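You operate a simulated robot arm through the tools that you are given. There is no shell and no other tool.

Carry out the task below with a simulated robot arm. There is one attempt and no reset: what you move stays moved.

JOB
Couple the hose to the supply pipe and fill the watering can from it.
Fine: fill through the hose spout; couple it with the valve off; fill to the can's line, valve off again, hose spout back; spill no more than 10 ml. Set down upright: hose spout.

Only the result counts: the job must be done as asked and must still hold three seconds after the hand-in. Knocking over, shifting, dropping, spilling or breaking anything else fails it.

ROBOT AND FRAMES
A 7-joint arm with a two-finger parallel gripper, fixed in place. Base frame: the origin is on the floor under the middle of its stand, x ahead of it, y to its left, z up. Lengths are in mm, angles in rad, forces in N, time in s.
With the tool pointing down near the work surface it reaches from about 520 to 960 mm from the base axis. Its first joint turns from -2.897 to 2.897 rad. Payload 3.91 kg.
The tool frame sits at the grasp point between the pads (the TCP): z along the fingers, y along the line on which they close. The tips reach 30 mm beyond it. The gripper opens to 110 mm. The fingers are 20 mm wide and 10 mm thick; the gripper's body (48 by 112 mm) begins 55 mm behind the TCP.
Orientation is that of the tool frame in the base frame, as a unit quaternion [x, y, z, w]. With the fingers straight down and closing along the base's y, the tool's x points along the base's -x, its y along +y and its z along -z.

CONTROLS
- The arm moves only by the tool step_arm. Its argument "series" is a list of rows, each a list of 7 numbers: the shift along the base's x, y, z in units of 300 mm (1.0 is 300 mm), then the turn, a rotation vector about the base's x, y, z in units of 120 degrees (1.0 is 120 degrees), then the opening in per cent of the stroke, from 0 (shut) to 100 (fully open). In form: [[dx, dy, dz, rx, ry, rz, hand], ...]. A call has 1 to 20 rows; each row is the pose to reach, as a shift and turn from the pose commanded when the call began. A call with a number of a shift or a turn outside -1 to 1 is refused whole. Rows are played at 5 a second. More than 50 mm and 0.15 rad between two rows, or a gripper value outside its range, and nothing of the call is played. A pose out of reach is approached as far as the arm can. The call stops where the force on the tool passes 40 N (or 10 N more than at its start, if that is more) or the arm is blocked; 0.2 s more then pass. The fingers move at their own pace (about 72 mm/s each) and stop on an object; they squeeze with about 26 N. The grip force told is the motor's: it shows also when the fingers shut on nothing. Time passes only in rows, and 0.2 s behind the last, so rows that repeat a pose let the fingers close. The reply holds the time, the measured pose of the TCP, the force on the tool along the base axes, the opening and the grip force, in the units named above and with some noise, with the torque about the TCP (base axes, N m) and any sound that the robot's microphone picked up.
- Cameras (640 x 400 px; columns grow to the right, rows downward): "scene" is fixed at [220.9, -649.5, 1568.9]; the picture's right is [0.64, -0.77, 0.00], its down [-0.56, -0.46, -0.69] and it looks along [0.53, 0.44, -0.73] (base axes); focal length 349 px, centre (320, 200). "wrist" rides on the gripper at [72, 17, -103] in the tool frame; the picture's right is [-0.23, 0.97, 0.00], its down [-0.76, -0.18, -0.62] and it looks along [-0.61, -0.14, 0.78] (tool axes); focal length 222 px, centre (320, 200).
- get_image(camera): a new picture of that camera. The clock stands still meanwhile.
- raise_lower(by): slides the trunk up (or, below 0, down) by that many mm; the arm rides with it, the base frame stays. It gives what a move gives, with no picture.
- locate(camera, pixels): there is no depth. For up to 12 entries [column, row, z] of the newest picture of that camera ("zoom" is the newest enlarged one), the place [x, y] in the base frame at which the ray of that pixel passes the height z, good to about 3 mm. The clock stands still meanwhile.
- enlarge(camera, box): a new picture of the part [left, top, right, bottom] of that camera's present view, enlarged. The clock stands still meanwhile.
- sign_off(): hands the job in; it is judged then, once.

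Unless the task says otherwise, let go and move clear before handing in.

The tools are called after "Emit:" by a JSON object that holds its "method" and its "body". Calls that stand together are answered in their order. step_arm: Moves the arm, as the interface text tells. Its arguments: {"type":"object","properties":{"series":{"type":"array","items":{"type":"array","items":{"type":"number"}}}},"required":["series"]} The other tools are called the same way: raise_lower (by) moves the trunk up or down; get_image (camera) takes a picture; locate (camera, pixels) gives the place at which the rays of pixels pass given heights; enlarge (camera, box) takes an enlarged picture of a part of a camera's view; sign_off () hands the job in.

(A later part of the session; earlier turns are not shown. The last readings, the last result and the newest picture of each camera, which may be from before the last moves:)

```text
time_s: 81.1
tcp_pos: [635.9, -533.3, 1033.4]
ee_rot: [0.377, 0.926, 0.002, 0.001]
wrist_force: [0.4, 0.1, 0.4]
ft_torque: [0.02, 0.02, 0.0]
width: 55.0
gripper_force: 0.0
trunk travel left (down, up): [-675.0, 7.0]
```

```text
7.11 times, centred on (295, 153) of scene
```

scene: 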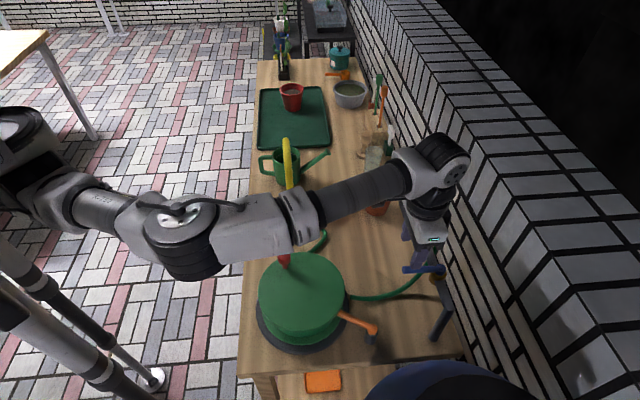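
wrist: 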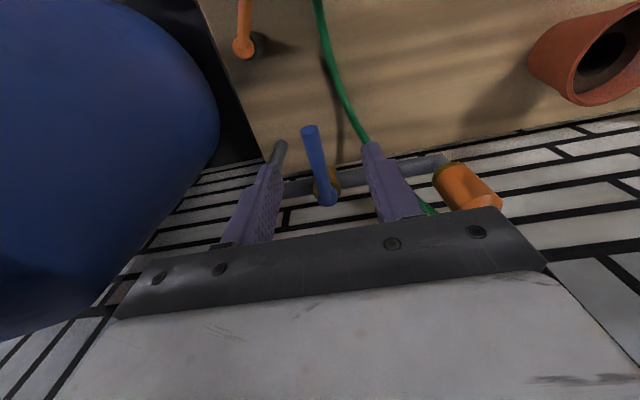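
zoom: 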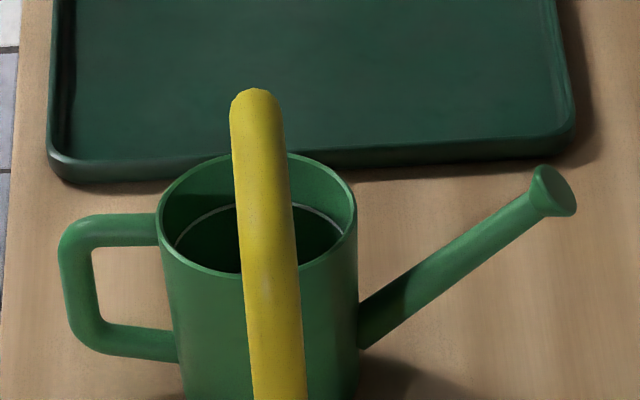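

The lever runs from tip (626,-531) to pivot (675,-583), with z≈960. I'll descend with fingers 44 mm apart straddling it 52 mm from the pivot.

Emit:
{"method": "step_arm", "body": {"series": [[0.013, -0.038, 0, 0, 0, 0, 42], [0.013, -0.038, -0.12, 0, 0, 0, 42], [0.013, -0.038, -0.237, 0, 0, 0, 42], [0.013, -0.038, -0.237, 0, 0, 0, 42]]}}

Emit:
{"method": "get_image", "body": {"camera": "wrist"}}

Emit:
{"method": "enlarge", "body": {"camera": "scene", "box": [385, 240, 465, 290]}}

```text
time_s: 82.1
tcp_pos: [641.2, -543.5, 962.6]
ee_rot: [0.378, 0.926, 0.001, 0.002]
wrist_force: [0.6, -0.6, -0.4]
ft_torque: [-0.01, 0.02, 0.0]
width: 46.3
gripper_force: 0.1
trunk travel left (down, up): [-675.0, 7.0]
```

```text
taken
```

wrist: 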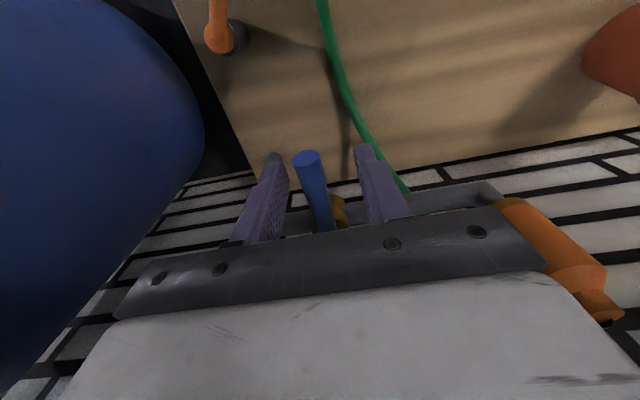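

```text
8.00 times, centred on (425, 265) of scene
```

zoom: 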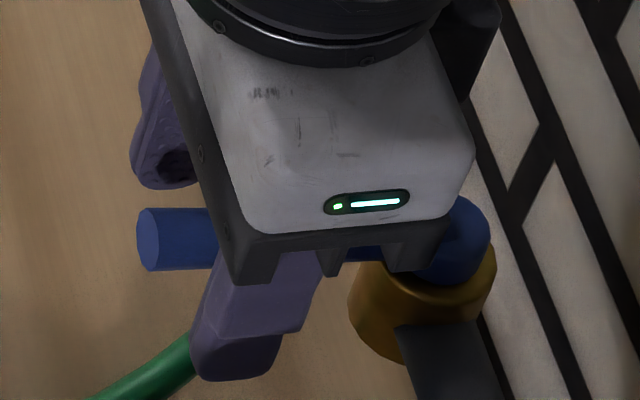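

The fingers straddle the lever. I'll nudge it toward the nipple side (+s) a few millimetres past contact to feel whether that direction is the stop.

Emit:
{"method": "step_arm", "body": {"series": [[0.02, 0.02, 0, 0, 0, 0, 42], [0.03, 0.03, 0, 0, 0, 0, 42], [0.036, 0.036, 0, 0, 0, 0, 42], [0.04, 0.04, 0, 0, 0, 0, 42]]}}

Emit:
{"method": "enlarge", "body": {"camera": "scene", "box": [385, 240, 465, 290]}}

Emit:
{"method": "get_image", "body": {"camera": "wrist"}}

```text
time_s: 83.1
tcp_pos: [652.5, -531.6, 962.3]
ee_rot: [0.38, 0.925, 0.001, 0.0]
wrist_force: [-8.3, -8.0, 5.1]
ft_torque: [-0.14, 0.17, -0.14]
width: 52.2
gripper_force: 5.9
trunk travel left (down, up): [-675.0, 7.0]
```

```text
8.00 times, centred on (425, 265) of scene
```

zoom: 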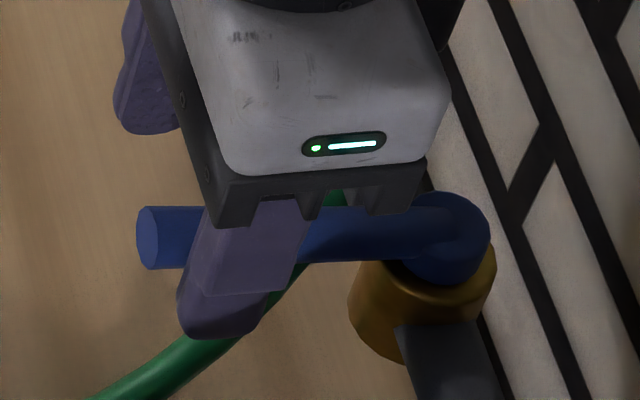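

```text
taken
```

wrist: 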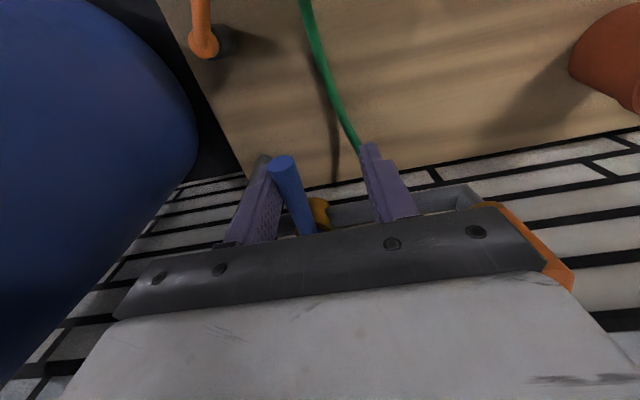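

Pushing toward +s met 11.5 N and the lever didn't move, so that side is the stop. I'll try the other direction gently.

Emit:
{"method": "step_arm", "body": {"series": [[-0.02, -0.02, 0, 0, 0, 0, 42], [-0.04, -0.04, 0, 0, 0, 0, 42], [-0.06, -0.06, 0, 0, 0, 0, 42], [-0.07, -0.07, 0, 0, 0, 0, 42], [-0.076, -0.076, 0, 0, 0, 0, 42], [-0.08, -0.08, 0, 0, 0, 0, 42]]}}

Emit:
{"method": "enlarge", "body": {"camera": "scene", "box": [385, 240, 465, 290]}}

Emit:
{"method": "enlarge", "body": {"camera": "scene", "box": [250, 125, 340, 181]}}

Emit:
{"method": "get_image", "body": {"camera": "wrist"}}

```text
time_s: 84.5
tcp_pos: [627.5, -554.8, 960.5]
ee_rot: [0.379, 0.926, 0.002, 0.0]
wrist_force: [0.0, -0.5, -0.3]
ft_torque: [0.01, 0.01, -0.01]
width: 46.2
gripper_force: 0.0
trunk travel left (down, up): [-675.0, 7.0]
```

```text
8.00 times, centred on (425, 265) of scene
```

zoom: 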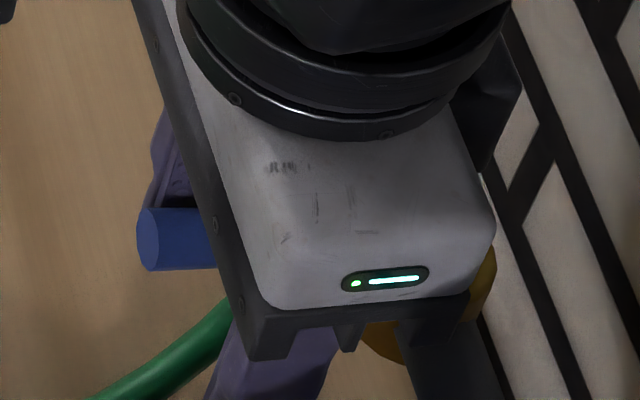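

```text
7.11 times, centred on (295, 153) of scene
```

zoom: 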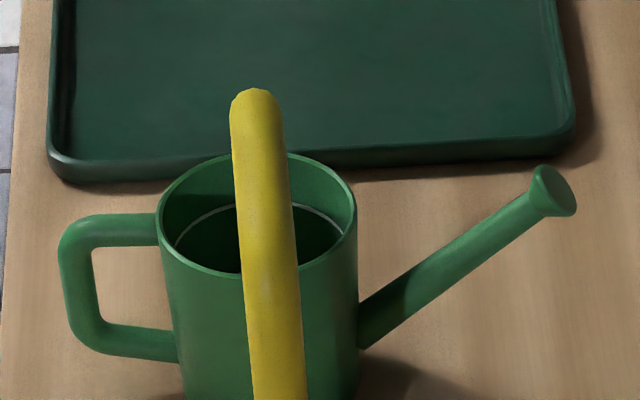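

```text
taken
```

wrist: 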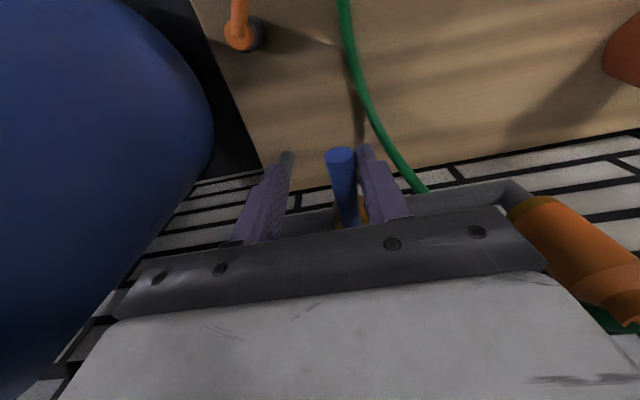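

The right finger is just touching the lever. I'll push about 5 mm more toward -s and check for movement, sound and water.

Emit:
{"method": "step_arm", "body": {"series": [[-0.006, -0.006, 0, 0, 0, 0, 42], [-0.012, -0.012, 0, 0, 0, 0, 42]]}}

Emit:
{"method": "get_image", "body": {"camera": "wrist"}}

Emit:
{"method": "enlarge", "body": {"camera": "scene", "box": [385, 190, 465, 290]}}

```text
time_s: 85.1
tcp_pos: [625.4, -558.7, 961.4]
ee_rot: [0.377, 0.926, 0.003, 0.001]
wrist_force: [0.1, -0.2, -0.2]
ft_torque: [0.04, -0.01, 0.02]
width: 46.5
gripper_force: 0.0
trunk travel left (down, up): [-675.0, 7.0]
```

```text
taken
```

wrist: 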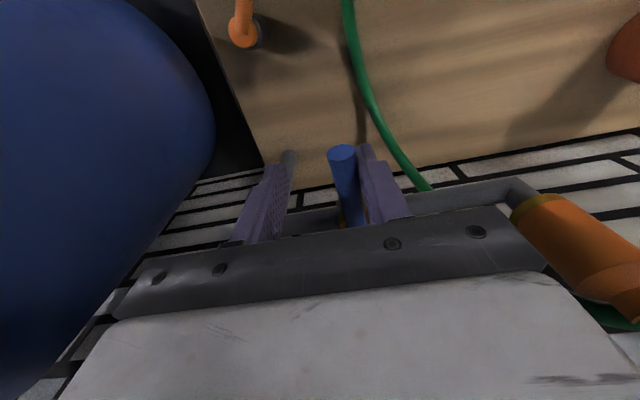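

```text
4.00 times, centred on (425, 240) of scene
```

zoom: 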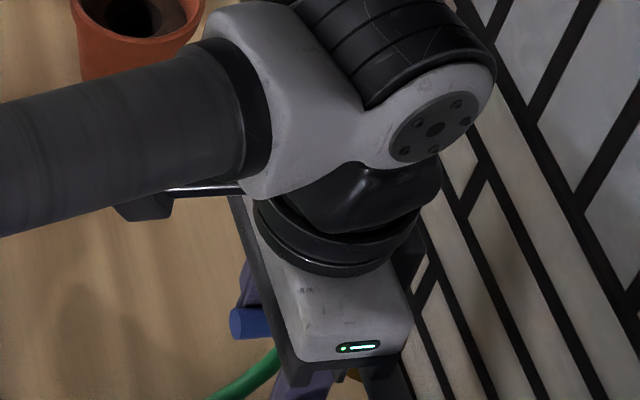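

Emit:
{"method": "step_arm", "body": {"series": [[-0.006, -0.006, 0, 0, 0, 0, 42], [-0.011, -0.011, 0, 0, 0, 0, 42]]}}

Emit:
{"method": "get_image", "body": {"camera": "wrist"}}

```text
time_s: 85.7
tcp_pos: [622.5, -561.8, 960.5]
ee_rot: [0.378, 0.926, 0.002, 0.001]
wrist_force: [0.7, 1.3, 0.9]
ft_torque: [-0.02, 0.01, 0.01]
width: 46.5
gripper_force: 0.6
trunk travel left (down, up): [-675.0, 7.0]
```

```text
taken
```

wrist: 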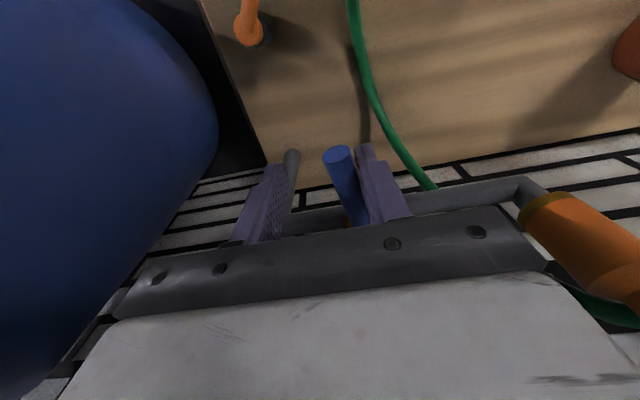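

The lever now moves with the finger at only about 1.5 N, so -s is the opening direction. I'll open a few degrees more and look at the coupler, the can and any sound.

Emit:
{"method": "step_arm", "body": {"series": [[-0.009, -0.01, 0, 0, 0, 0, 42]]}}

Emit:
{"method": "get_image", "body": {"camera": "wrist"}}

Emit:
{"method": "enlarge", "body": {"camera": "scene", "box": [250, 125, 340, 181]}}

```text
time_s: 86.1
tcp_pos: [620.0, -566.6, 958.6]
ee_rot: [0.377, 0.926, 0.0, 0.0]
wrist_force: [0.7, 0.5, -0.8]
ft_torque: [-0.02, 0.0, 0.0]
width: 46.3
gripper_force: 0.2
trunk travel left (down, up): [-675.0, 7.0]
```

```text
taken
```

wrist: 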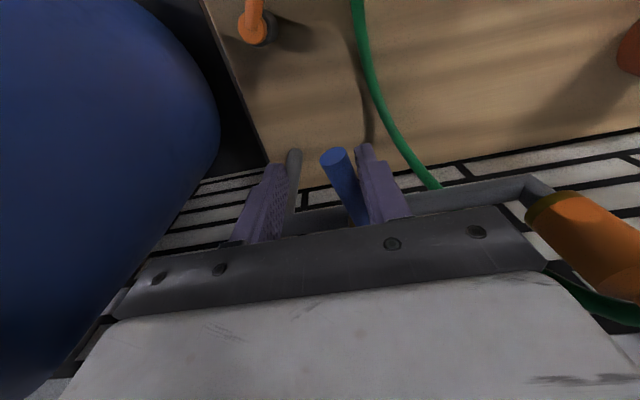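

```text
7.11 times, centred on (295, 153) of scene
```

zoom: 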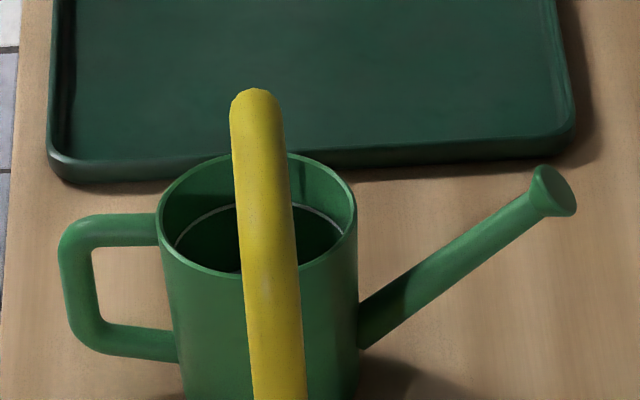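

At about 8° open there's no sound and no water. I'll open a little more.

Emit:
{"method": "step_arm", "body": {"series": [[-0.009, -0.012, 0, 0, 0, 0, 42]]}}

Emit:
{"method": "get_image", "body": {"camera": "wrist"}}

Emit:
{"method": "enlarge", "body": {"camera": "scene", "box": [250, 125, 340, 181]}}

```text
time_s: 86.5
tcp_pos: [617.2, -569.7, 960.3]
ee_rot: [0.378, 0.926, 0.001, 0.001]
wrist_force: [0.1, 1.3, 0.0]
ft_torque: [-0.01, 0.04, 0.01]
width: 46.3
gripper_force: 0.5
trunk travel left (down, up): [-675.0, 7.0]
```

```text
taken
```

wrist: 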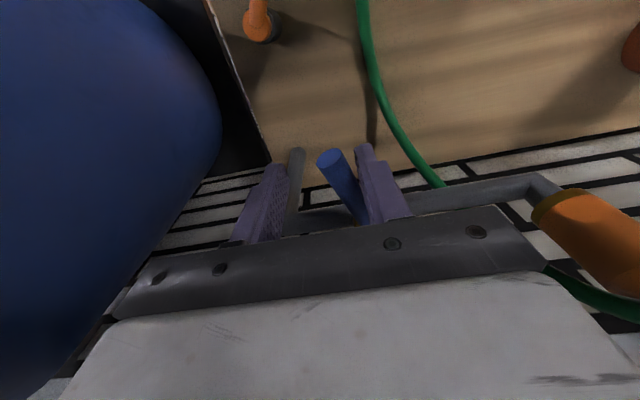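

```text
7.11 times, centred on (295, 153) of scene
```

zoom: 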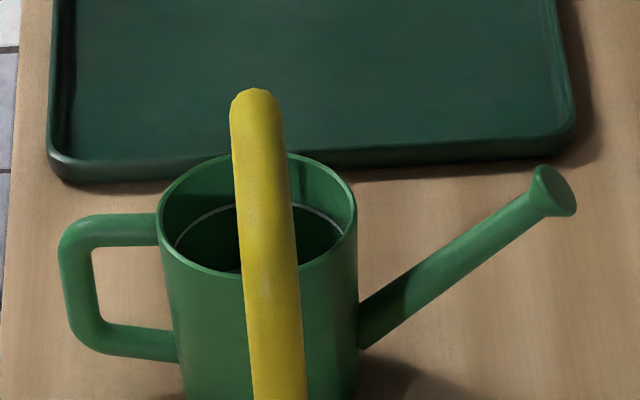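

At roughly 15–20° there's still no sound, flow or leak. I'll keep going along the arc in small steps.

Emit:
{"method": "step_arm", "body": {"series": [[-0.008, -0.015, 0, 0, 0, 0, 42]]}}

Emit:
{"method": "enlarge", "body": {"camera": "scene", "box": [250, 125, 340, 181]}}

Emit:
{"method": "get_image", "body": {"camera": "wrist"}}

Emit:
{"method": "get_image", "body": {"camera": "scene"}}

```text
time_s: 86.9
tcp_pos: [614.3, -574.9, 959.6]
ee_rot: [0.378, 0.926, 0.001, 0.001]
wrist_force: [0.0, 0.6, 0.4]
ft_torque: [0.0, 0.02, -0.04]
width: 46.3
gripper_force: 0.1
trunk travel left (down, up): [-675.0, 7.0]
```

```text
7.11 times, centred on (295, 153) of scene
```

zoom: 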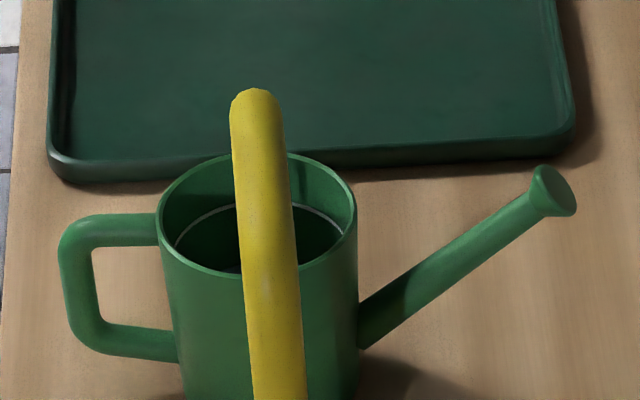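

```text
taken
```

wrist: 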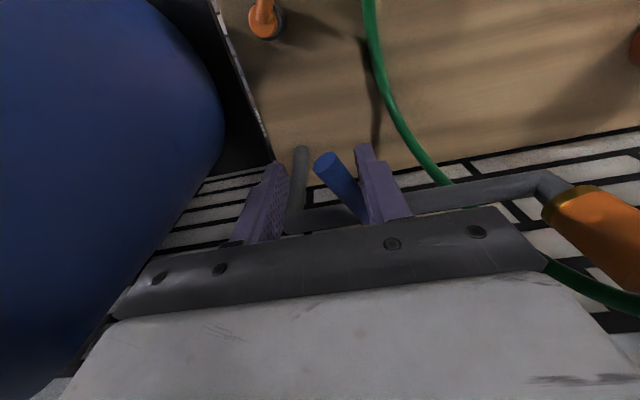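

```text
taken
```

scene: 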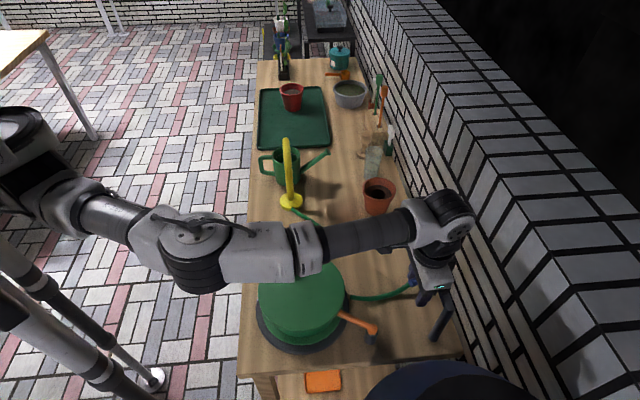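

Something faint may be inside the can near (230,268) in the zoom. I'll enlarge further on the can and on the coupler.

Emit:
{"method": "enlarge", "body": {"camera": "scene", "box": [268, 140, 308, 165]}}

Emit:
{"method": "enlarge", "body": {"camera": "wrist", "box": [480, 150, 640, 320]}}

```text
16.00 times, centred on (288, 152) of scene
```

zoom: 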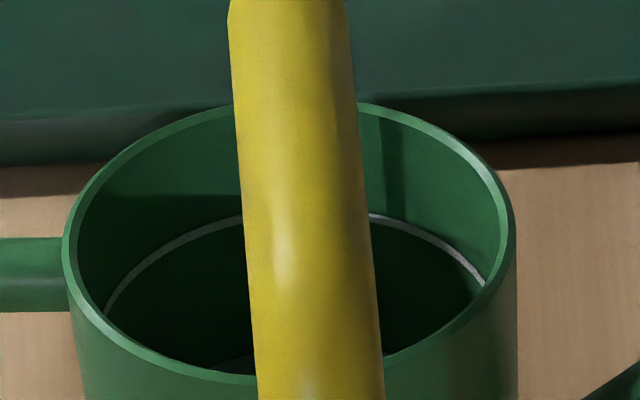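

```text
2.35 times, centred on (560, 235) of wrist
```

zoom: 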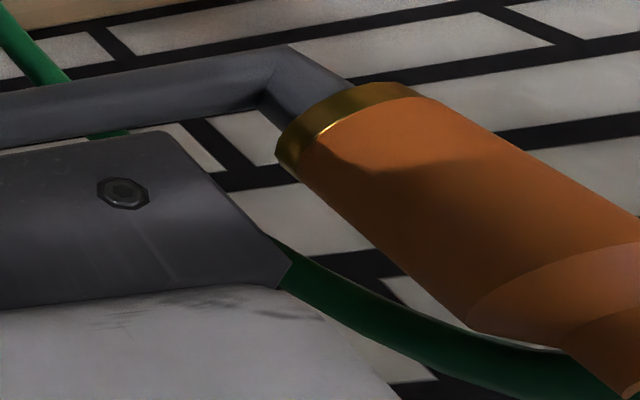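

Emit:
{"method": "step_arm", "body": {"series": [[0, 0, 0, 0, 0, 0, 42]]}}

Emit:
{"method": "enlarge", "body": {"camera": "scene", "box": [268, 140, 308, 165]}}

```text
time_s: 87.3
tcp_pos: [613.6, -574.5, 960.6]
ee_rot: [0.378, 0.926, 0.002, 0.001]
wrist_force: [-0.1, -0.2, 0.2]
ft_torque: [0.0, -0.04, -0.01]
width: 46.6
gripper_force: 0.1
trunk travel left (down, up): [-675.0, 7.0]
```

```text
16.00 times, centred on (288, 152) of scene
```

zoom: 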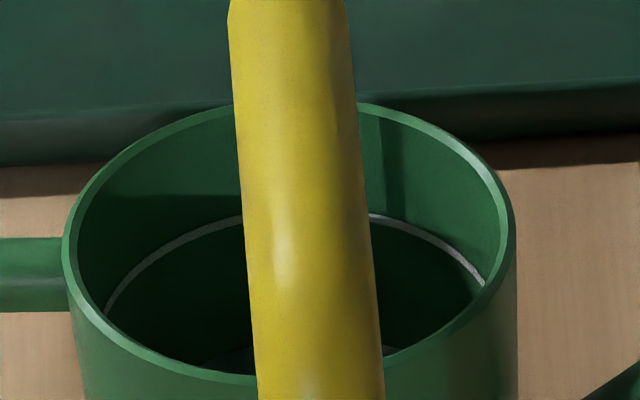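

The pale arc at the bottom of the can rose from about v=362 to v=350 in the 16x zoom, so water is flowing through the spout into the can, and the coupler is dry. I'll let it run for a second and measure the rise.

Emit:
{"method": "step_arm", "body": {"series": [[0, 0, 0, 0, 0, 0, 42], [0, 0, 0, 0, 0, 0, 42], [0, 0, 0, 0, 0, 0, 42], [0, 0, 0, 0, 0, 0, 42]]}}

Emit:
{"method": "enlarge", "body": {"camera": "scene", "box": [268, 140, 308, 165]}}

Emit:
{"method": "enlarge", "body": {"camera": "scene", "box": [250, 130, 340, 220]}}

Emit:
{"method": "get_image", "body": {"camera": "wrist"}}

```text
time_s: 88.3
tcp_pos: [615.2, -574.1, 959.4]
ee_rot: [0.378, 0.926, 0.002, 0.001]
wrist_force: [0.4, 0.1, 0.7]
ft_torque: [-0.01, -0.01, 0.04]
width: 46.3
gripper_force: 0.0
trunk travel left (down, up): [-675.0, 7.0]
```

```text
16.00 times, centred on (288, 152) of scene
```

zoom: 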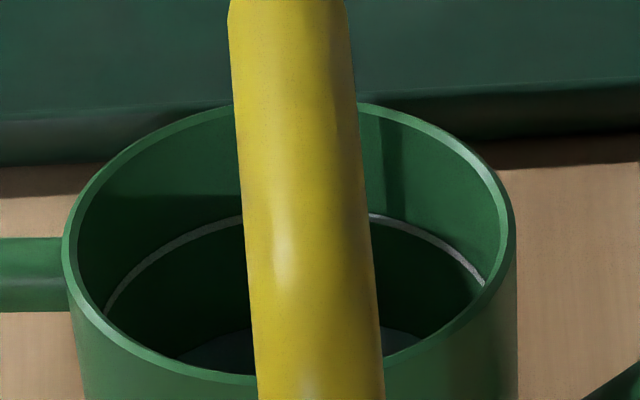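

```text
4.44 times, centred on (295, 175) of scene
```

zoom: 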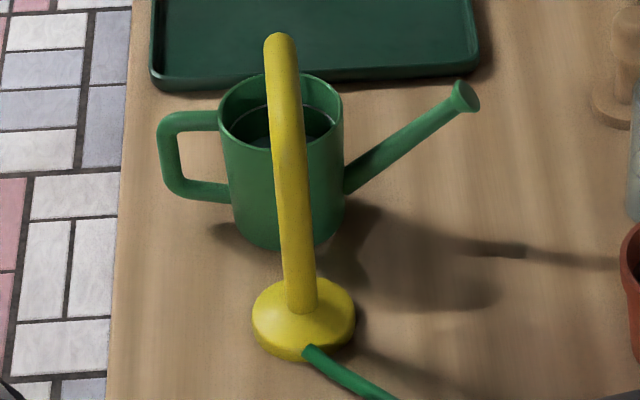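

```text
taken
```

wrist: 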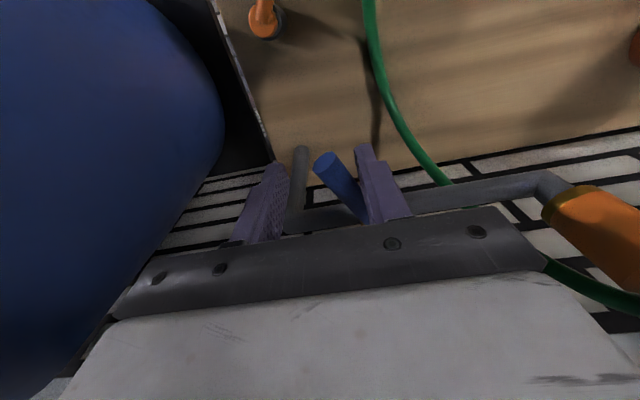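

The waterline is now at about v=330 in the zoom, rising roughly 15 px/s, and the line is at v≈216. The table and coupler are dry. I'll let it run 3 s more.

Emit:
{"method": "step_arm", "body": {"series": [[0, 0, 0, 0, 0, 0, 42], [0, 0, 0, 0, 0, 0, 42], [0, 0, 0, 0, 0, 0, 42], [0, 0, 0, 0, 0, 0, 42], [0, 0, 0, 0, 0, 0, 42], [0, 0, 0, 0, 0, 0, 42], [0, 0, 0, 0, 0, 0, 42], [0, 0, 0, 0, 0, 0, 42], [0, 0, 0, 0, 0, 0, 42], [0, 0, 0, 0, 0, 0, 42]]}}

Emit:
{"method": "enlarge", "body": {"camera": "scene", "box": [268, 140, 308, 165]}}

Emit:
{"method": "get_image", "body": {"camera": "scene"}}

```text
time_s: 90.5
tcp_pos: [614.8, -574.5, 959.6]
ee_rot: [0.379, 0.926, 0.002, 0.0]
wrist_force: [0.0, -0.1, -0.6]
ft_torque: [0.0, 0.0, 0.01]
width: 46.4
gripper_force: 0.1
trunk travel left (down, up): [-675.0, 7.0]
```

```text
16.00 times, centred on (288, 152) of scene
```

zoom: 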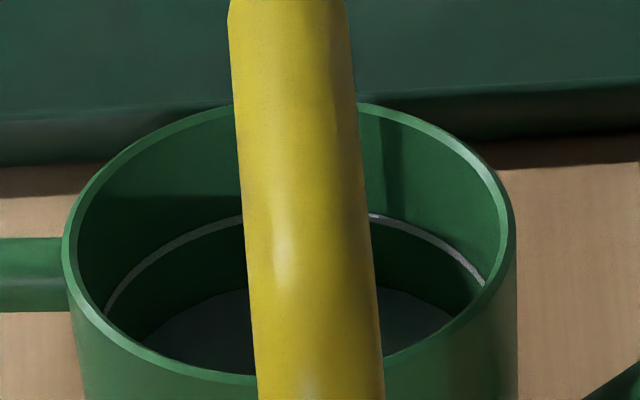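

```text
taken
```

scene: 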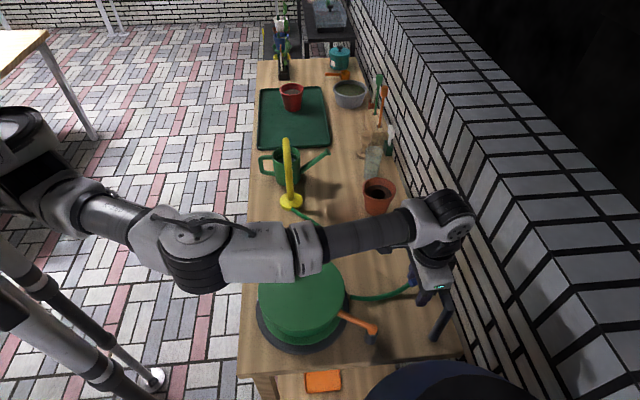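

The waterline is at v≈288 and the line at v≈216, rising about 19 px/s, so about 3.8 s remain. I'll bring the left finger close to the lever without touching it while it fills, then check again.

Emit:
{"method": "step_arm", "body": {"series": [[0.025, 0.027, 0, 0, 0, 0, 42], [0.045, 0.05, 0, 0, 0, 0, 42], [0.045, 0.05, 0, 0, 0, 0, 42], [0.045, 0.05, 0, 0, 0, 0, 42], [0.045, 0.05, 0, 0, 0, 0, 42], [0.045, 0.05, 0, 0, 0, 0, 42], [0.045, 0.05, 0, 0, 0, 0, 42], [0.045, 0.05, 0, 0, 0, 0, 42], [0.045, 0.05, 0, 0, 0, 0, 42]]}}

Emit:
{"method": "enlarge", "body": {"camera": "scene", "box": [268, 140, 308, 165]}}

Emit:
{"method": "get_image", "body": {"camera": "wrist"}}

```text
time_s: 92.5
tcp_pos: [627.8, -558.3, 961.3]
ee_rot: [0.379, 0.926, 0.001, 0.001]
wrist_force: [0.0, -0.1, -0.6]
ft_torque: [-0.01, -0.01, 0.03]
width: 46.2
gripper_force: 0.1
trunk travel left (down, up): [-675.0, 7.0]
```

```text
16.00 times, centred on (288, 152) of scene
```

zoom: 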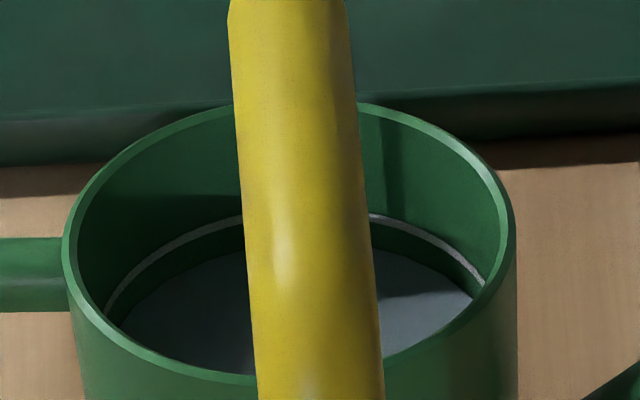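

```text
taken
```

wrist: 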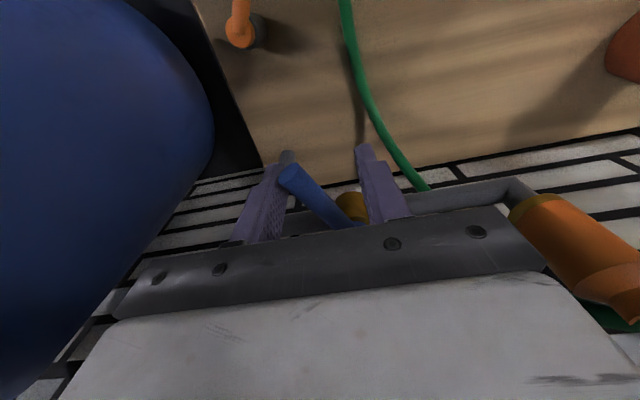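

The waterline is at v≈250 with 34 px left, about 1.8 s. The left finger is next to the lever and ready to close. I'll wait 1.0 s and look again.

Emit:
{"method": "step_arm", "body": {"series": [[0, 0, 0, 0, 0, 0, 42], [0, 0, 0, 0, 0, 0, 42], [0, 0, 0, 0, 0, 0, 42], [0, 0, 0, 0, 0, 0, 42]]}}

Emit:
{"method": "enlarge", "body": {"camera": "scene", "box": [268, 140, 308, 165]}}

```text
time_s: 93.5
tcp_pos: [628.6, -557.8, 960.2]
ee_rot: [0.379, 0.925, 0.002, 0.001]
wrist_force: [0.3, 0.0, -1.1]
ft_torque: [0.0, -0.01, -0.02]
width: 46.5
gripper_force: 0.1
trunk travel left (down, up): [-675.0, 7.0]
```

```text
16.00 times, centred on (288, 152) of scene
```

zoom: 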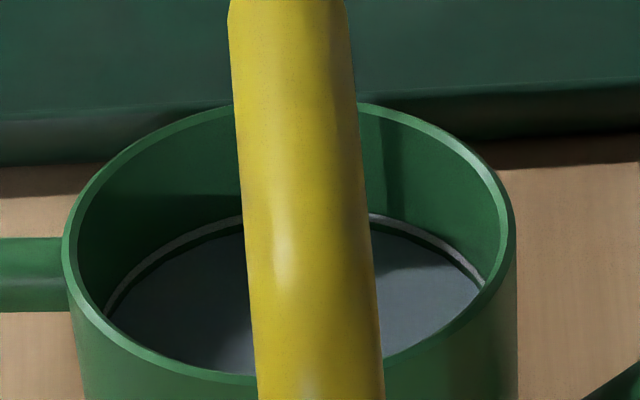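

The waterline is at v≈231 and the line band is centred at v≈217, so about 0.7 s of flow remains. I'll hold 0.4 s and then swing the lever shut in the same call.

Emit:
{"method": "step_arm", "body": {"series": [[0, 0, 0, 0, 0, 0, 42], [0, 0, 0, 0, 0, 0, 42], [0.03, 0.033, 0, 0, 0, 0, 42], [0.055, 0.061, 0, 0, 0, 0, 42], [0.075, 0.083, 0, 0, 0, 0, 42], [0.075, 0.083, 0, 0, 0, 0, 42]]}}

Emit:
{"method": "enlarge", "body": {"camera": "scene", "box": [268, 140, 308, 165]}}

Emit:
{"method": "get_image", "body": {"camera": "wrist"}}

Emit:
{"method": "enlarge", "body": {"camera": "scene", "box": [385, 240, 465, 290]}}

```text
time_s: 94.9
tcp_pos: [650.0, -532.9, 960.0]
ee_rot: [0.378, 0.926, 0.001, 0.001]
wrist_force: [-2.7, -1.8, -2.0]
ft_torque: [0.05, 0.02, -0.04]
width: 48.0
gripper_force: 1.1
trunk travel left (down, up): [-675.0, 7.0]
```

```text
16.00 times, centred on (288, 152) of scene
```

zoom: 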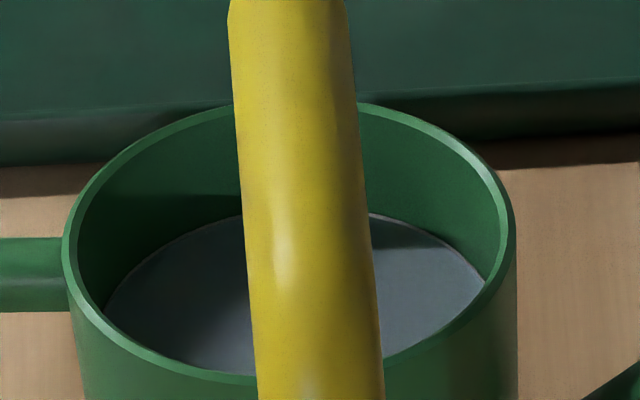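

```text
taken
```

wrist: 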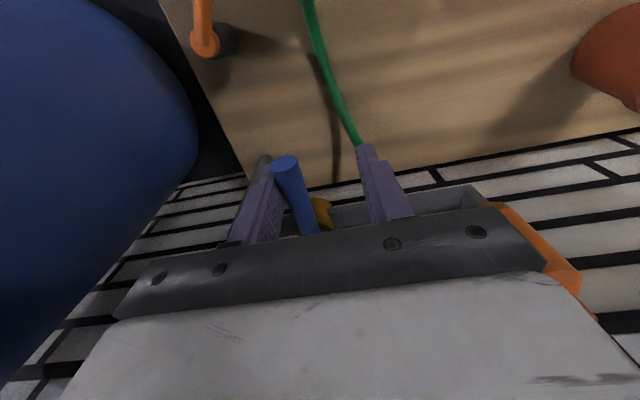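

```text
8.00 times, centred on (425, 265) of scene
```

zoom: 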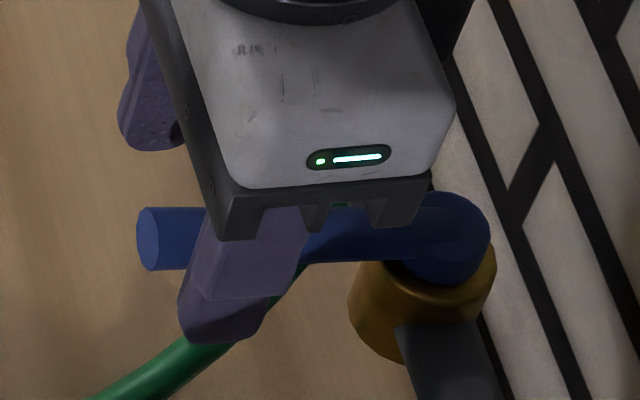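

The water now meets the line (waterline at v≈215) and the lever is back at its original angle in the zoom. I'll press it firmly against the stop and confirm the level stays constant.

Emit:
{"method": "step_arm", "body": {"series": [[0.009, 0.009, 0, 0, 0, 0, 42], [0.009, 0.009, 0, 0, 0, 0, 42], [0.009, 0.009, 0, 0, 0, 0, 42]]}}

Emit:
{"method": "enlarge", "body": {"camera": "scene", "box": [268, 140, 308, 165]}}

Emit:
{"method": "enlarge", "body": {"camera": "scene", "box": [385, 240, 465, 290]}}

```text
time_s: 95.7
tcp_pos: [652.7, -531.8, 961.4]
ee_rot: [0.379, 0.925, 0.001, 0.001]
wrist_force: [-12.5, -7.0, -5.1]
ft_torque: [0.1, 0.06, -0.23]
width: 53.3
gripper_force: 6.5
trunk travel left (down, up): [-675.0, 7.0]
```

```text
16.00 times, centred on (288, 152) of scene
```

zoom: 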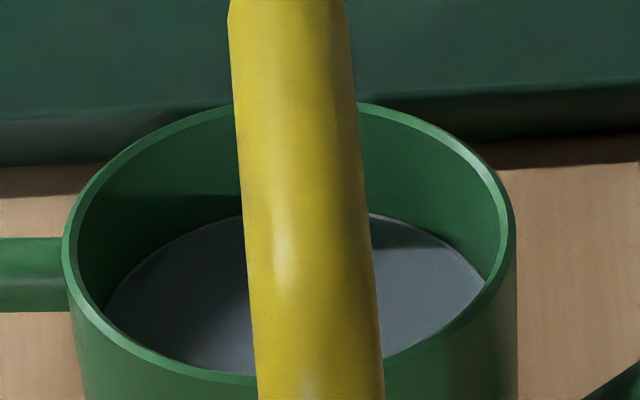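

```text
8.00 times, centred on (425, 265) of scene
```

zoom: 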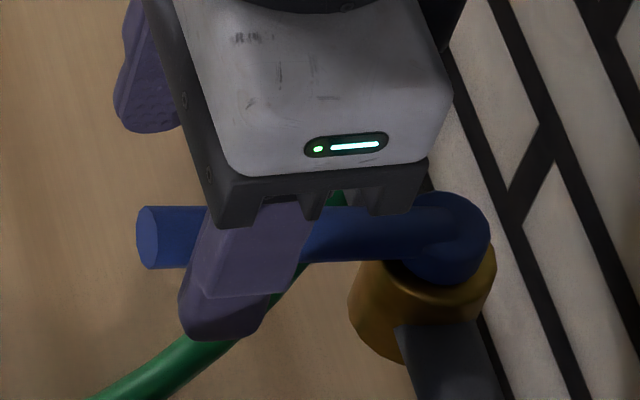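

The lever is firm against its stop at about 14 N and the water level is unchanged. I'll centre the fingers off the lever, rise clear and head back to the spout.

Emit:
{"method": "step_arm", "body": {"series": [[-0.02, -0.02, 0, 0, 0, 0, 42], [-0.038, -0.038, 0, 0, 0, 0, 46], [-0.038, -0.038, 0.1, 0, 0, 0, 50], [-0.038, -0.038, 0.25, 0, 0, 0, 55], [-0.038, -0.038, 0.3, 0, 0, 0, 60]]}}

Emit:
{"method": "enlarge", "body": {"camera": "scene", "box": [385, 240, 465, 290]}}

Emit:
{"method": "enlarge", "body": {"camera": "scene", "box": [268, 140, 308, 165]}}

```text
time_s: 96.9
tcp_pos: [644.8, -544.0, 1050.0]
ee_rot: [0.377, 0.926, 0.002, 0.001]
wrist_force: [0.0, -0.3, 0.5]
ft_torque: [0.0, -0.02, 0.0]
width: 66.0
gripper_force: 0.0
trunk travel left (down, up): [-675.0, 7.0]
```

```text
8.00 times, centred on (425, 265) of scene
```

zoom: 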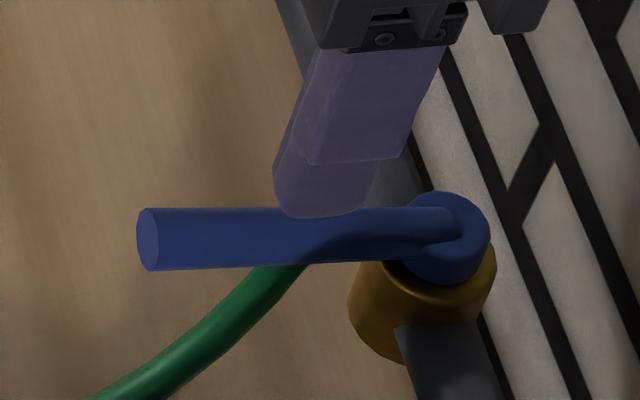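

```text
16.00 times, centred on (288, 152) of scene
```

zoom: 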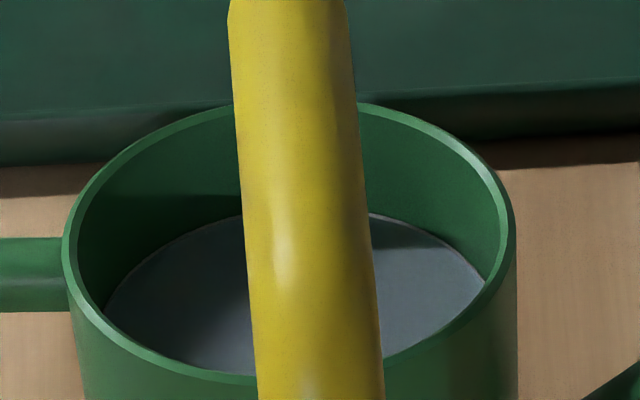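

The lever matches its original position and the water stays at the line. I'll retrace my commanded path to hover over the spout's riser with yaw back at -132°.

Emit:
{"method": "step_arm", "body": {"series": [[0.02, 0.1, 0, 0, 0, -0.05, 60], [0.04, 0.23, 0, 0, 0, -0.11, 60], [0.06, 0.37, 0, 0, 0, -0.17, 60], [0.085, 0.51, 0, 0, 0, -0.23, 60], [0.11, 0.65, 0, 0, 0, -0.29, 60], [0.13, 0.79, 0, 0, 0, -0.35, 60], [0.15, 0.93, 0, 0, 0, -0.41, 60], [0.16, 0.96, 0, 0, 0, -0.47, 60]]}}

Emit:
{"method": "step_arm", "body": {"series": [[0.03, 0.1, 0, 0, 0, -0.06, 60], [0.07, 0.22, 0, 0, 0, -0.12, 60], [0.1, 0.34, 0, 0, 0, -0.18, 60], [0.13, 0.45, 0, 0, 0, -0.24, 60], [0.14, 0.484, 0, 0, 0, -0.262, 60], [0.14, 0.484, -0.093, 0, 0, -0.262, 60]]}}

Emit:
{"method": "get_image", "body": {"camera": "wrist"}}

Emit:
{"method": "get_image", "body": {"camera": "scene"}}

```text
time_s: 98.7
tcp_pos: [688.9, -251.6, 1050.1]
ee_rot: [0.771, 0.637, 0.002, 0.001]
wrist_force: [-0.3, -0.3, 0.7]
ft_torque: [0.0, -0.01, -0.02]
width: 65.7
gripper_force: 0.1
trunk travel left (down, up): [-675.0, 7.0]
```

```text
time_s: 100.1
tcp_pos: [732.0, -107.7, 1025.0]
ee_rot: [0.915, 0.404, 0.0, 0.001]
wrist_force: [-0.3, -0.8, 0.1]
ft_torque: [0.04, 0.01, 0.05]
width: 66.1
gripper_force: 0.1
trunk travel left (down, up): [-675.0, 7.0]
```

```text
taken
```

wrist: 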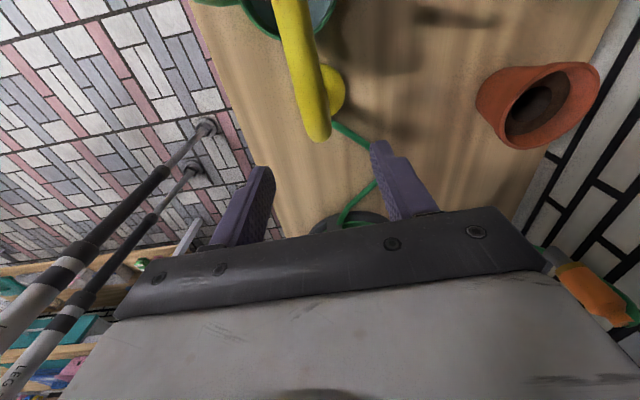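

```text
taken
```

scene: 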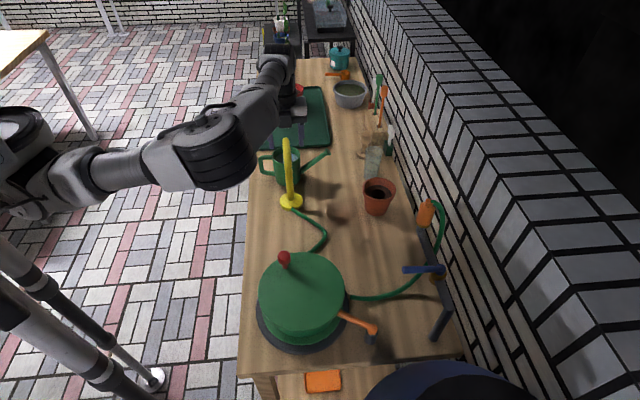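

The view is the same as after I released the spout. I'll descend, close on the riser and lift straight up about 9 mm.

Emit:
{"method": "step_arm", "body": {"series": [[0, 0, -0.12, 0, 0, 0, 60], [0, 0, -0.26, 0, 0, 0, 60], [0, 0, -0.36, 0, 0, 0, 60], [0, 0, -0.4, 0, 0, 0, 60], [0, 0, -0.4, 0, 0, 0, 60], [0, 0, -0.4, 0, 0, 0, 35], [0, 0, -0.4, 0, 0, 0, 25], [0, 0, -0.4, 0, 0, 0, 0], [0, 0, -0.4, 0, 0, 0, 0], [0, 0, -0.4, 0, 0, 0, 0]]}}

Emit:
{"method": "enlarge", "body": {"camera": "scene", "box": [240, 120, 360, 255]}}

```text
time_s: 102.3
tcp_pos: [732.7, -112.0, 902.1]
ee_rot: [0.914, 0.405, 0.0, 0.001]
wrist_force: [-0.6, 1.1, 0.5]
ft_torque: [0.2, 0.12, 0.01]
width: 21.9
gripper_force: 25.7
trunk travel left (down, up): [-675.0, 7.0]
```

```text
2.96 times, centred on (300, 188) of scene
```

zoom: 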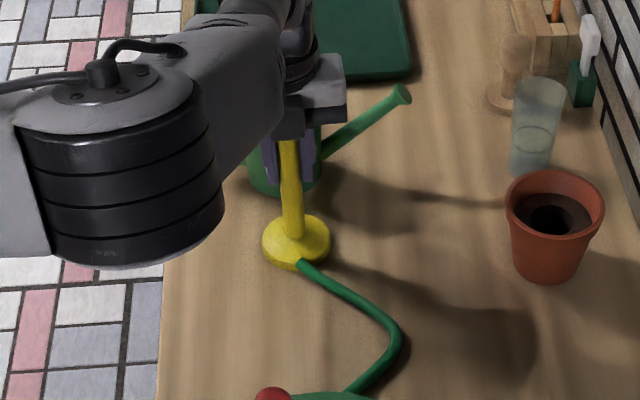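

The riser is gripped at 21.9 mm. I'll lift 9 mm and carry the spout back along the exact reverse of the outbound path.

Emit:
{"method": "step_arm", "body": {"series": [[0, 0, 0.01, 0, 0, 0, 0], [0, 0, 0.02, 0, 0, 0, 0], [0, 0, 0.032, 0, 0, 0, 0], [0, 0, 0.032, 0, 0, 0, 0], [-0.04, -0.02, 0.032, 0, 0, 0, 0], [-0.077, -0.04, 0.032, 0, 0, 0, 0], [-0.117, -0.063, 0.032, 0, 0, 0, 0], [-0.157, -0.087, 0.032, 0, 0, 0, 0], [-0.192, -0.107, 0.032, 0, 0, 0, 0], [-0.232, -0.134, 0.032, 0, 0, 0, 0], [-0.272, -0.16, 0.032, 0, 0, 0, 0], [-0.312, -0.187, 0.032, 0, 0, 0, 0], [-0.352, -0.214, 0.032, 0, 0, 0, 0], [-0.392, -0.24, 0.032, 0, 0, 0, 0], [-0.432, -0.267, 0.032, 0, 0, 0, 0], [-0.432, -0.267, 0.032, 0, 0, 0, 0]]}}

Emit:
{"method": "enlarge", "body": {"camera": "scene", "box": [250, 200, 340, 256]}}

Emit:
{"method": "get_image", "body": {"camera": "scene"}}

```text
time_s: 105.7
tcp_pos: [603.1, -190.0, 911.0]
ee_rot: [0.914, 0.405, -0.001, 0.002]
wrist_force: [1.1, 0.0, -2.8]
ft_torque: [-0.01, 0.01, 0.0]
width: 22.2
gripper_force: 26.3
trunk travel left (down, up): [-675.0, 7.0]
```

```text
7.11 times, centred on (295, 228) of scene
```

zoom: 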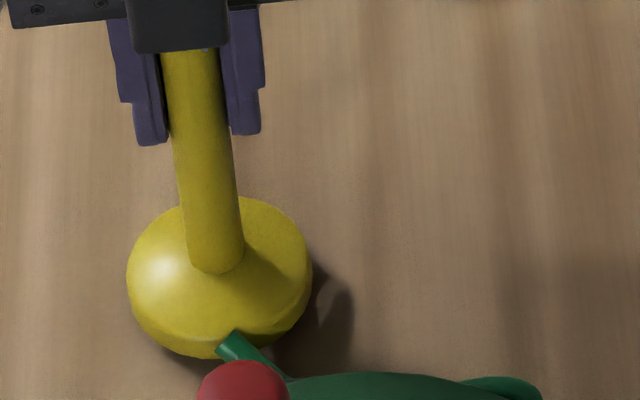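

```text
taken
```

scene: 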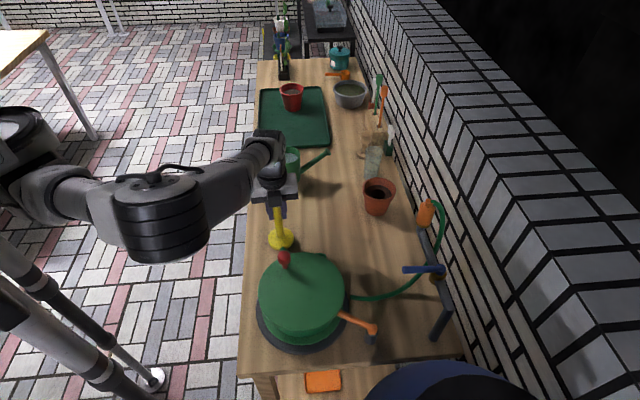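

Comparing with the first zoom, the base outline is the same apart from the 9 mm lift, within about 0.5 mm sideways. I'll lower it gently to the table.

Emit:
{"method": "step_arm", "body": {"series": [[0, 0, -0.012, 0, 0, 0, 0], [0, 0, -0.022, 0, 0, 0, 0], [0, 0, -0.028, 0, 0, 0, 0], [0, 0, -0.028, 0, 0, 0, 0]]}}

```text
time_s: 106.7
tcp_pos: [604.0, -189.6, 902.6]
ee_rot: [0.914, 0.405, 0.001, 0.002]
wrist_force: [1.5, -1.8, 4.0]
ft_torque: [-0.04, 0.02, -0.03]
width: 21.9
gripper_force: 26.1
trunk travel left (down, up): [-675.0, 7.0]
```

The base touches at +4 N. I'll ease down half a millimetre more, release, and rise clear.

Emit:
{"method": "step_arm", "body": {"series": [[0, 0, -0.002, 0, 0, 0, 0], [0, 0, -0.002, 0, 0, 0, 0], [0, 0, -0.002, 0, 0, 0, 30], [0, 0, -0.002, 0, 0, 0, 60], [0, 0, -0.002, 0, 0, 0, 60], [0, 0, 0.1, 0, 0, 0, 60], [0, 0, 0.25, 0, 0, 0, 60], [0, 0, 0.4, 0, 0, 0, 60]]}}

Emit:
{"method": "enlarge", "body": {"camera": "scene", "box": [250, 200, 340, 256]}}

Emit:
{"method": "get_image", "body": {"camera": "scene"}}

Emit:
{"method": "get_image", "body": {"camera": "wrist"}}

```text
time_s: 108.5
tcp_pos: [603.7, -184.8, 1018.3]
ee_rot: [0.914, 0.407, 0.001, -0.005]
wrist_force: [-0.3, -0.1, 0.9]
ft_torque: [-0.02, 0.01, -0.01]
width: 65.9
gripper_force: 0.1
trunk travel left (down, up): [-675.0, 7.0]
```

```text
7.11 times, centred on (295, 228) of scene
```

zoom: 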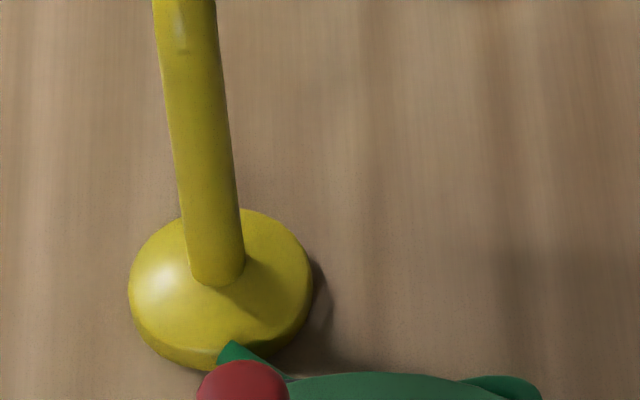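

```text
taken
```

scene: 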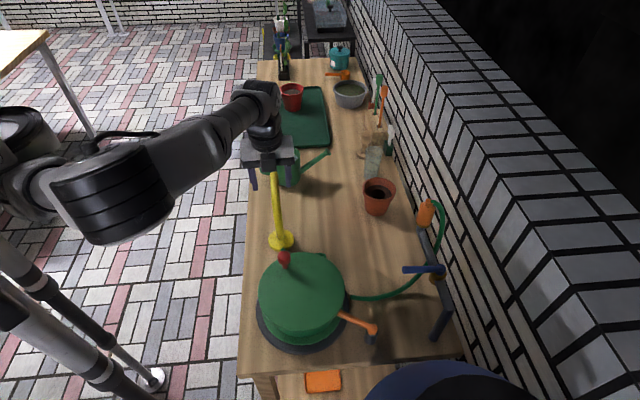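

```text
taken
```

wrist: 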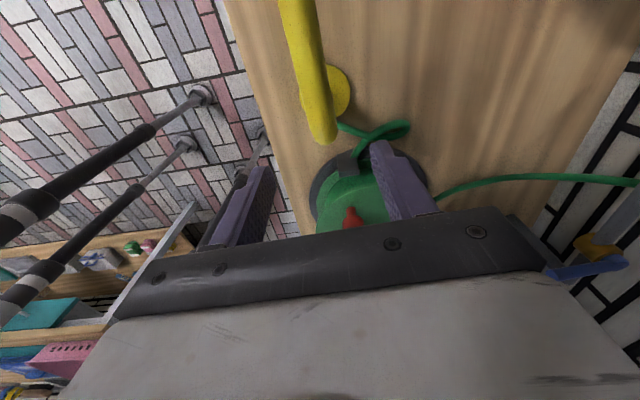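

The spout is back within about 2–3 mm of its original outline. I'll move the arm up and away, then check everything once more.

Emit:
{"method": "step_arm", "body": {"series": [[-0.02, 0.05, 0.12, 0, 0, 0.06, 60], [-0.05, 0.12, 0.24, 0, 0, 0.12, 60], [-0.08, 0.2, 0.34, 0, 0, 0.18, 60], [-0.1, 0.28, 0.4, 0, 0, 0.24, 60], [-0.12, 0.36, 0.44, 0, 0, 0.3, 60]]}}

Emit:
{"method": "get_image", "body": {"camera": "scene"}}

Emit:
{"method": "enlarge", "body": {"camera": "scene", "box": [250, 130, 340, 186]}}

Emit:
{"method": "enlarge", "body": {"camera": "scene", "box": [385, 190, 465, 290]}}

Emit:
{"method": "enlarge", "body": {"camera": "scene", "box": [240, 190, 360, 265]}}

```text
time_s: 109.7
tcp_pos: [566.8, -76.1, 1157.8]
ee_rot: [0.744, 0.668, 0.0, 0.002]
wrist_force: [0.1, 0.6, 0.0]
ft_torque: [-0.03, 0.04, 0.0]
width: 66.0
gripper_force: 0.0
trunk travel left (down, up): [-675.0, 7.0]
```

```text
taken
```

scene: 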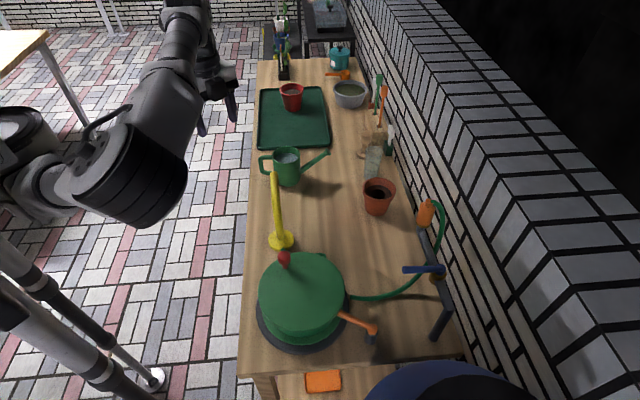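

```text
7.11 times, centred on (295, 158) of scene
```

zoom: 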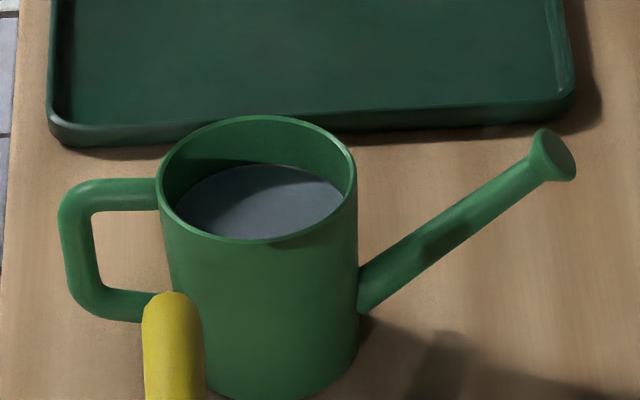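

```text
4.00 times, centred on (425, 240) of scene
```

zoom: 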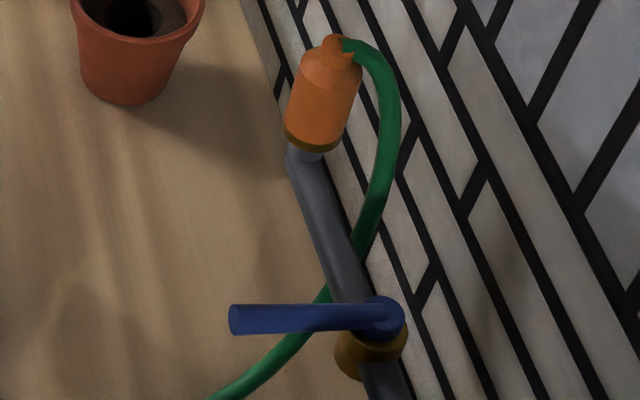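

```text
5.33 times, centred on (300, 228) of scene
```

zoom: 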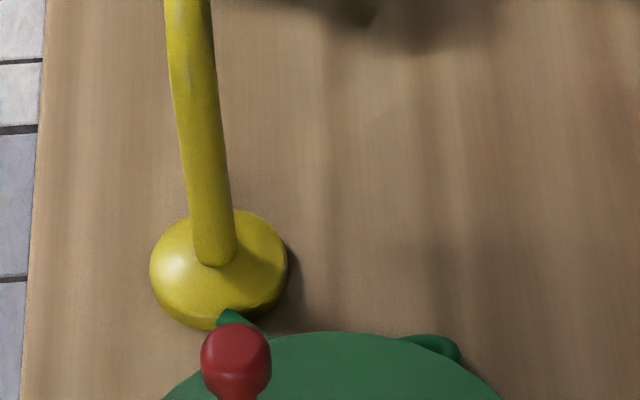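

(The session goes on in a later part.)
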